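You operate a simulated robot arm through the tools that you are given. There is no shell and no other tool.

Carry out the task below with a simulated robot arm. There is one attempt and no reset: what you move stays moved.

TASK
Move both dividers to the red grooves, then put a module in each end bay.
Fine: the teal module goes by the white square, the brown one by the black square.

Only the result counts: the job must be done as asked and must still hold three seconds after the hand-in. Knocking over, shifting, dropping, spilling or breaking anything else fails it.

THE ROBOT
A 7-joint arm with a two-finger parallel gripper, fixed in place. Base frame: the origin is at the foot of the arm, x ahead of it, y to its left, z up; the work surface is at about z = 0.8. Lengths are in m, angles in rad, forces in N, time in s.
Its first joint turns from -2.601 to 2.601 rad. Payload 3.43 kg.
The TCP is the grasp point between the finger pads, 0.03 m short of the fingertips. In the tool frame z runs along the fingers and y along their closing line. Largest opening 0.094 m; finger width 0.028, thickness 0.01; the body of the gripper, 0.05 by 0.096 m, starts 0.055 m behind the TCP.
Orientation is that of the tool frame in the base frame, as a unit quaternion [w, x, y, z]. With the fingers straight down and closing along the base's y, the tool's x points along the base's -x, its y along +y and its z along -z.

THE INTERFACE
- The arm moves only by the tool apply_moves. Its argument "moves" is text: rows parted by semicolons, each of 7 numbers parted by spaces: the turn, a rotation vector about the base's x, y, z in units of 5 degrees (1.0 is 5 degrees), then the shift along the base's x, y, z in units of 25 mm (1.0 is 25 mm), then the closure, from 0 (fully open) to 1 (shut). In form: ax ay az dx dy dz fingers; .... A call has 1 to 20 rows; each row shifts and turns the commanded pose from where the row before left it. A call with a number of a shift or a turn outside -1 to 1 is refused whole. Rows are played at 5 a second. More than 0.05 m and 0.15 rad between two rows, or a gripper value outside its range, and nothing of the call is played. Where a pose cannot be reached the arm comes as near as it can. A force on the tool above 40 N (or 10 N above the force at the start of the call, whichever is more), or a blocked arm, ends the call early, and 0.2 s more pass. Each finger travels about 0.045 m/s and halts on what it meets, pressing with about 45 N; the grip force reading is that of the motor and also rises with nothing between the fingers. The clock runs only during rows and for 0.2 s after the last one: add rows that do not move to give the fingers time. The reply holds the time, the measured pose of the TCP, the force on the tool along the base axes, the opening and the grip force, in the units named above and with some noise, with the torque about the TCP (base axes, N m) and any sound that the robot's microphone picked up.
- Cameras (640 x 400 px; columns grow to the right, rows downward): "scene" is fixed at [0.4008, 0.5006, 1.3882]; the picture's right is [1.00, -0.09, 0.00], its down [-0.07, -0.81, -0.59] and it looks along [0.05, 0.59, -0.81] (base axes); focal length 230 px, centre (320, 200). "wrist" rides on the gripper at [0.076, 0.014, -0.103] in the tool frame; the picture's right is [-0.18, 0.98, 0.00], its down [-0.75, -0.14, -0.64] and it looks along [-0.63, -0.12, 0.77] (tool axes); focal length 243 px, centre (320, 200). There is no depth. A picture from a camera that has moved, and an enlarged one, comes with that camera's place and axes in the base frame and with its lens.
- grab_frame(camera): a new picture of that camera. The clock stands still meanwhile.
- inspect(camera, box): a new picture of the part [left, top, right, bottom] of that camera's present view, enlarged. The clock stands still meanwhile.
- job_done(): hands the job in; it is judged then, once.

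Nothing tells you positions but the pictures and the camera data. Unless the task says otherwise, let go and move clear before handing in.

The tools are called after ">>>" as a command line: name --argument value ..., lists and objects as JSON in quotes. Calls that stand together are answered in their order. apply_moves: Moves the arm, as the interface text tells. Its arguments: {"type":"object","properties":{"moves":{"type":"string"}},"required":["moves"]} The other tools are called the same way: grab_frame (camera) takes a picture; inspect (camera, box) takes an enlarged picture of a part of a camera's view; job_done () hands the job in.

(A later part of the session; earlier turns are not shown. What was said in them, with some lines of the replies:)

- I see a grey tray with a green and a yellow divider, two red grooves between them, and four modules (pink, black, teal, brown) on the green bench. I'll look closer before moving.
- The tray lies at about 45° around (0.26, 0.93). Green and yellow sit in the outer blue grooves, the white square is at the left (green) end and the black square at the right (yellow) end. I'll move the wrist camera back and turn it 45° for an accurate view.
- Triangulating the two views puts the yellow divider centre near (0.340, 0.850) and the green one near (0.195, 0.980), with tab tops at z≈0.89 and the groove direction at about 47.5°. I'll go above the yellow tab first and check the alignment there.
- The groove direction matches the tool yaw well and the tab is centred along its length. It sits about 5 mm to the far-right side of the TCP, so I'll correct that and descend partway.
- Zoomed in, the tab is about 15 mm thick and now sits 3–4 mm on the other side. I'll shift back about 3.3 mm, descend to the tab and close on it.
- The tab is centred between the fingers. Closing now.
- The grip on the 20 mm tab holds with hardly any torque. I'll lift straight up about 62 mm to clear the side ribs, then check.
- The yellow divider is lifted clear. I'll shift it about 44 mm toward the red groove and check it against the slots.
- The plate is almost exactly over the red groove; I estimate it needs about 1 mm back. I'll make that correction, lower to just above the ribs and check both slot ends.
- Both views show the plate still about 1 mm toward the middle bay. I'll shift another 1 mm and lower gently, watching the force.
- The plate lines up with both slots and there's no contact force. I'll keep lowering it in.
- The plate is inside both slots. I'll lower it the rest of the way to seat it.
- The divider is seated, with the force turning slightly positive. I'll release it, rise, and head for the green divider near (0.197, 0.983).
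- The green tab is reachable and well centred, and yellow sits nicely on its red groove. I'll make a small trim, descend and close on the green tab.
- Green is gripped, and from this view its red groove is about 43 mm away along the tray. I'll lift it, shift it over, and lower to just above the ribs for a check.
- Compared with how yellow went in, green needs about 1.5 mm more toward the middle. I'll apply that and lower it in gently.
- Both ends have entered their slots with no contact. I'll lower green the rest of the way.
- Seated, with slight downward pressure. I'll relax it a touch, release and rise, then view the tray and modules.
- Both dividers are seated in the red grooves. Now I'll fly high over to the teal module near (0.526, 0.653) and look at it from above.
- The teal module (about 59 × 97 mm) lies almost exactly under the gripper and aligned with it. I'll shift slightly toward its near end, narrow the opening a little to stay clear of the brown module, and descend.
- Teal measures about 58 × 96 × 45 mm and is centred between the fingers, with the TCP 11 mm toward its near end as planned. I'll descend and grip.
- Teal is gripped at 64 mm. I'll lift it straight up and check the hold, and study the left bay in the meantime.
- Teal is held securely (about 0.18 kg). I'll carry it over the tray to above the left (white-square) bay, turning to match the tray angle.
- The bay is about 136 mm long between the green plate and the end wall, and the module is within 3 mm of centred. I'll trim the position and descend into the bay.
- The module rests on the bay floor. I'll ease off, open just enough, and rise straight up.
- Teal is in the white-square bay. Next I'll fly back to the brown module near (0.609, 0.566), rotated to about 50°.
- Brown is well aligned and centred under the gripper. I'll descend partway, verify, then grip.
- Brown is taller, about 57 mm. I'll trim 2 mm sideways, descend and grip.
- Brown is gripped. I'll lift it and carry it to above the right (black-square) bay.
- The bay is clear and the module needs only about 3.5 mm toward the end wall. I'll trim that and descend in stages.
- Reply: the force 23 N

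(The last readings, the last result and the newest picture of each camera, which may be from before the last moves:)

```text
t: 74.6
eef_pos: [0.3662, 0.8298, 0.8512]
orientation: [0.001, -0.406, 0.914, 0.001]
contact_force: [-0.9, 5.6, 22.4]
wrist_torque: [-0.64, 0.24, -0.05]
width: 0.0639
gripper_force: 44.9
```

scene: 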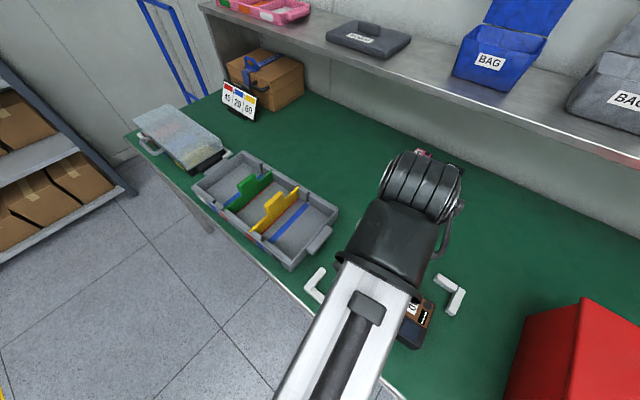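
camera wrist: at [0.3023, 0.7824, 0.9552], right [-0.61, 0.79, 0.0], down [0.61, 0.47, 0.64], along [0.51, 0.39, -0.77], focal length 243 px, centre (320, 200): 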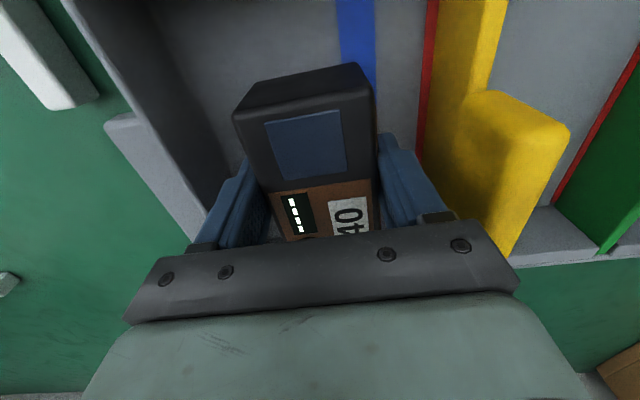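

Brown now presses on the bay floor. I'll ease off slightly, open just enough and rise clear.

>>> apply_moves --moves "0 0 0 0 0 0.04 1; 0 0 0 0 0 0 0.2; 0 0 0 0 0 0 0.2; 0 0 0 0 0 0 0.2; 0 0 0 0 0 0 0.2; 0 0 0 0 0 0.4 0.2; 0 0 0 0 0 0.8 0.2; 0 0 0 0 0 1 0.2; 0 0 0 0 0 1 0.2; 0 0 0 0 0 1 0.2; 0 0 0 0 0 1 0.2; 0 0 0 0 0 1 0.2; 0 0 0 -0.7 -0.7 1 0.2; 0 0 0 -0.7 -0.7 1 0.2; 0 0 0 -0.7 -0.7 0 0.2; 0 0 0 -0.7 -0.7 0 0.2; 0 0 0 -0.7 -0.7 0 0.2; 0 0 0 0 0 0 0.2"

>>> grab_frame --camera "wrist"

>>> grab_frame --camera "scene"

>>> inspect --camera "scene" --box '[180, 140, 350, 280]'

```text
t: 78.4
eef_pos: [0.2776, 0.7408, 1.0561]
orientation: [0.0, -0.406, 0.914, 0.0]
contact_force: [-0.5, -0.7, -0.5]
wrist_torque: [0.01, -0.02, 0.01]
width: 0.075
gripper_force: 0.0
```

```text
taken
camera wrist: at [0.2154, 0.6932, 1.159], right [-0.61, 0.79, 0.0], down [0.61, 0.47, 0.64], along [0.51, 0.39, -0.77], focal length 243 px, centre (320, 200)
```

wrist: 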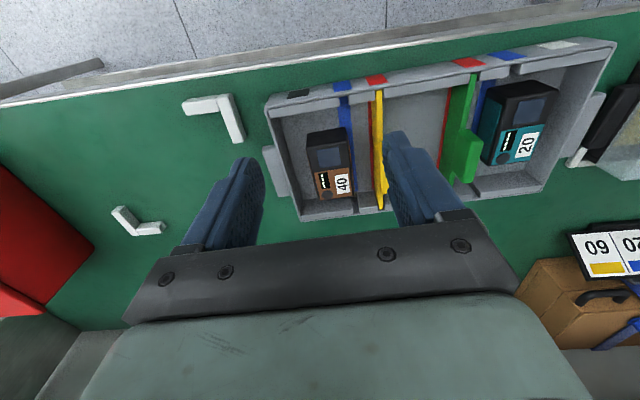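

```text
taken
```

scene: 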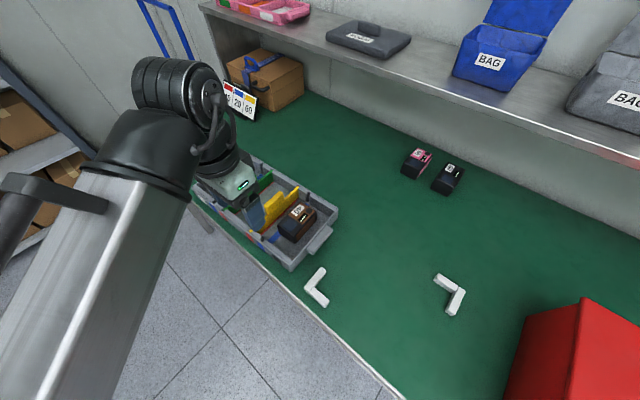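

```text
2.86 times, centred on (265, 210) of scene
camera zoom: at [0.4008, 0.5006, 1.3882], right [1.0, -0.09, 0.0], down [-0.07, -0.81, -0.59], along [0.05, 0.59, -0.81], focal length 658 px, centre (477, 171)
```

zoom: 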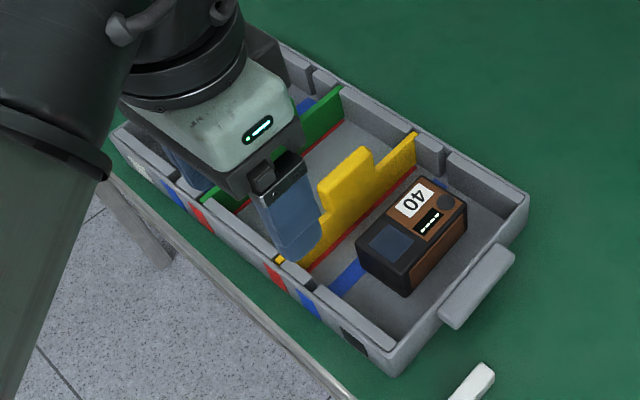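

Both modules are in their bays. I'll back the arm further away to verify everything before handing in.

>>> apply_moves --moves "0 0 0 -0.7 -0.2 0.8 0.2; 0 0 0 -0.7 -0.2 0.8 0.2; 0 0 0 -0.7 -0.2 0.8 0.2; 0 0 0 -0.7 -0.2 0.6 0.2; 0 0 0 -0.8 -0.2 0 0.2; 0 0 0 -0.8 -0.2 0 0.2; 0 0 0 -0.8 -0.2 0 0.2; 0 0 0 -0.8 -0.2 0 0.2; 0 0 0 -0.8 -0.2 0 0.2; 0 0 0 -0.8 -0.2 0 0.2; 0 0 0 0 0 0 0.2; 0 0 0 0 0 0 0.2"

>>> grab_frame --camera "scene"

>>> inspect --camera "scene" --box '[180, 140, 350, 280]'

>>> grab_frame --camera "wrist"

```text
t: 81.0
eef_pos: [0.0888, 0.6931, 1.1298]
orientation: [0.002, -0.406, 0.914, 0.003]
contact_force: [0.7, -0.4, 0.1]
wrist_torque: [-0.04, -0.02, 0.03]
width: 0.0751
gripper_force: 0.1
```

```text
taken
```

scene: 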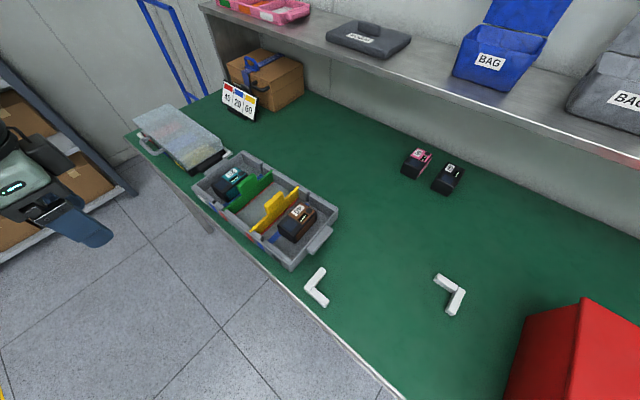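

```text
2.86 times, centred on (265, 210) of scene
camera zoom: at [0.4008, 0.5006, 1.3882], right [1.0, -0.09, 0.0], down [-0.07, -0.81, -0.59], along [0.05, 0.59, -0.81], focal length 658 px, centre (477, 171)
```

zoom: 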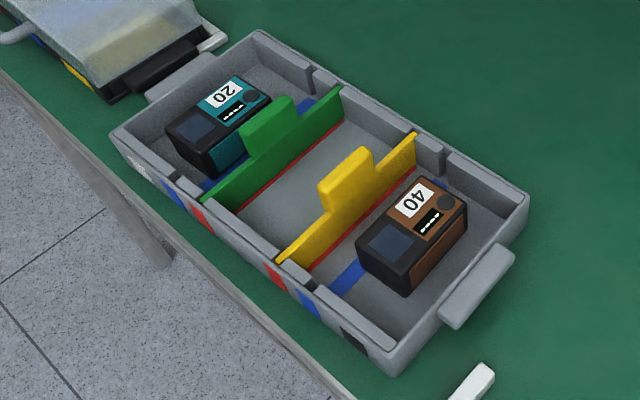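

```text
taken
camera wrist: at [0.0265, 0.6453, 1.2325], right [-0.61, 0.79, 0.0], down [0.61, 0.46, 0.65], along [0.51, 0.39, -0.76], focal length 243 px, centre (320, 200)
```

wrist: 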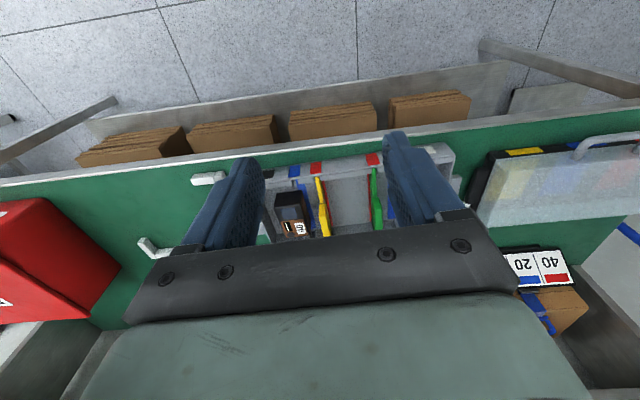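

>>> inspect --camera "scene" --box '[215, 155, 295, 215]'

>>> inspect --camera "scene" --box '[245, 180, 315, 240]'

```text
6.67 times, centred on (255, 185) of scene
camera zoom: at [0.4008, 0.5006, 1.3882], right [1.0, -0.09, 0.0], down [-0.07, -0.81, -0.59], along [0.05, 0.59, -0.81], focal length 1535 px, centre (753, 300)
```

zoom: 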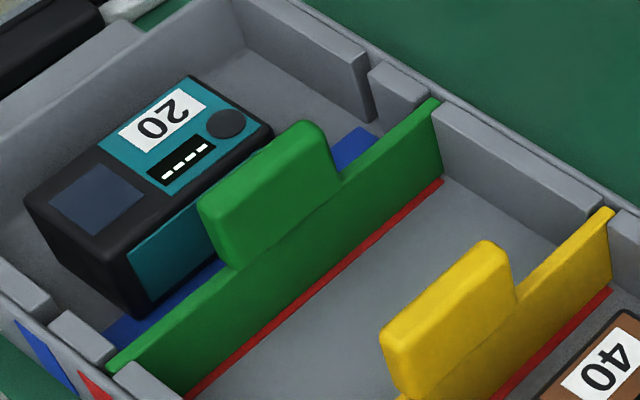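

```text
6.67 times, centred on (280, 210) of scene
camera zoom: at [0.4008, 0.5006, 1.3882], right [1.0, -0.09, 0.0], down [-0.07, -0.81, -0.59], along [0.05, 0.59, -0.81], focal length 1535 px, centre (587, 133)
```

zoom: 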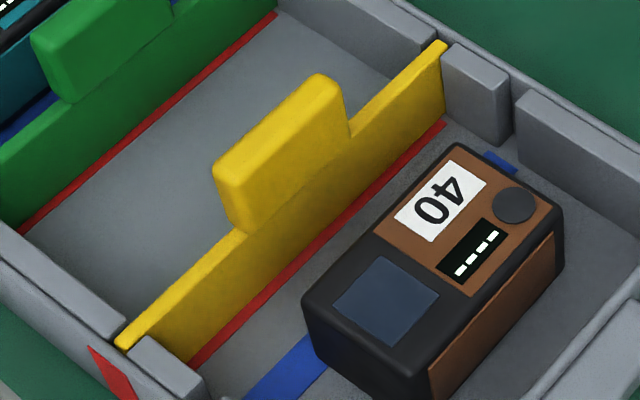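

Both dividers stand fully seated in the red grooves. Teal lies flat in the bay by the white square and brown flat in the bay by the black square. The tray and everything else are where they were, and the arm is clear, so I'm handing in.

>>> job_done

```text
The job is handed in.
```

The job is done and handed in; I have no verdict back yet. In the last pictures before hand-in, both dividers were fully seated in the red grooves. The teal module lay flat in the end bay by the white square, and the brown one in the end bay by the black square.

The gripper was open and the arm well clear of the tray. The tray, the other two modules and everything else on the bench looked unmoved.
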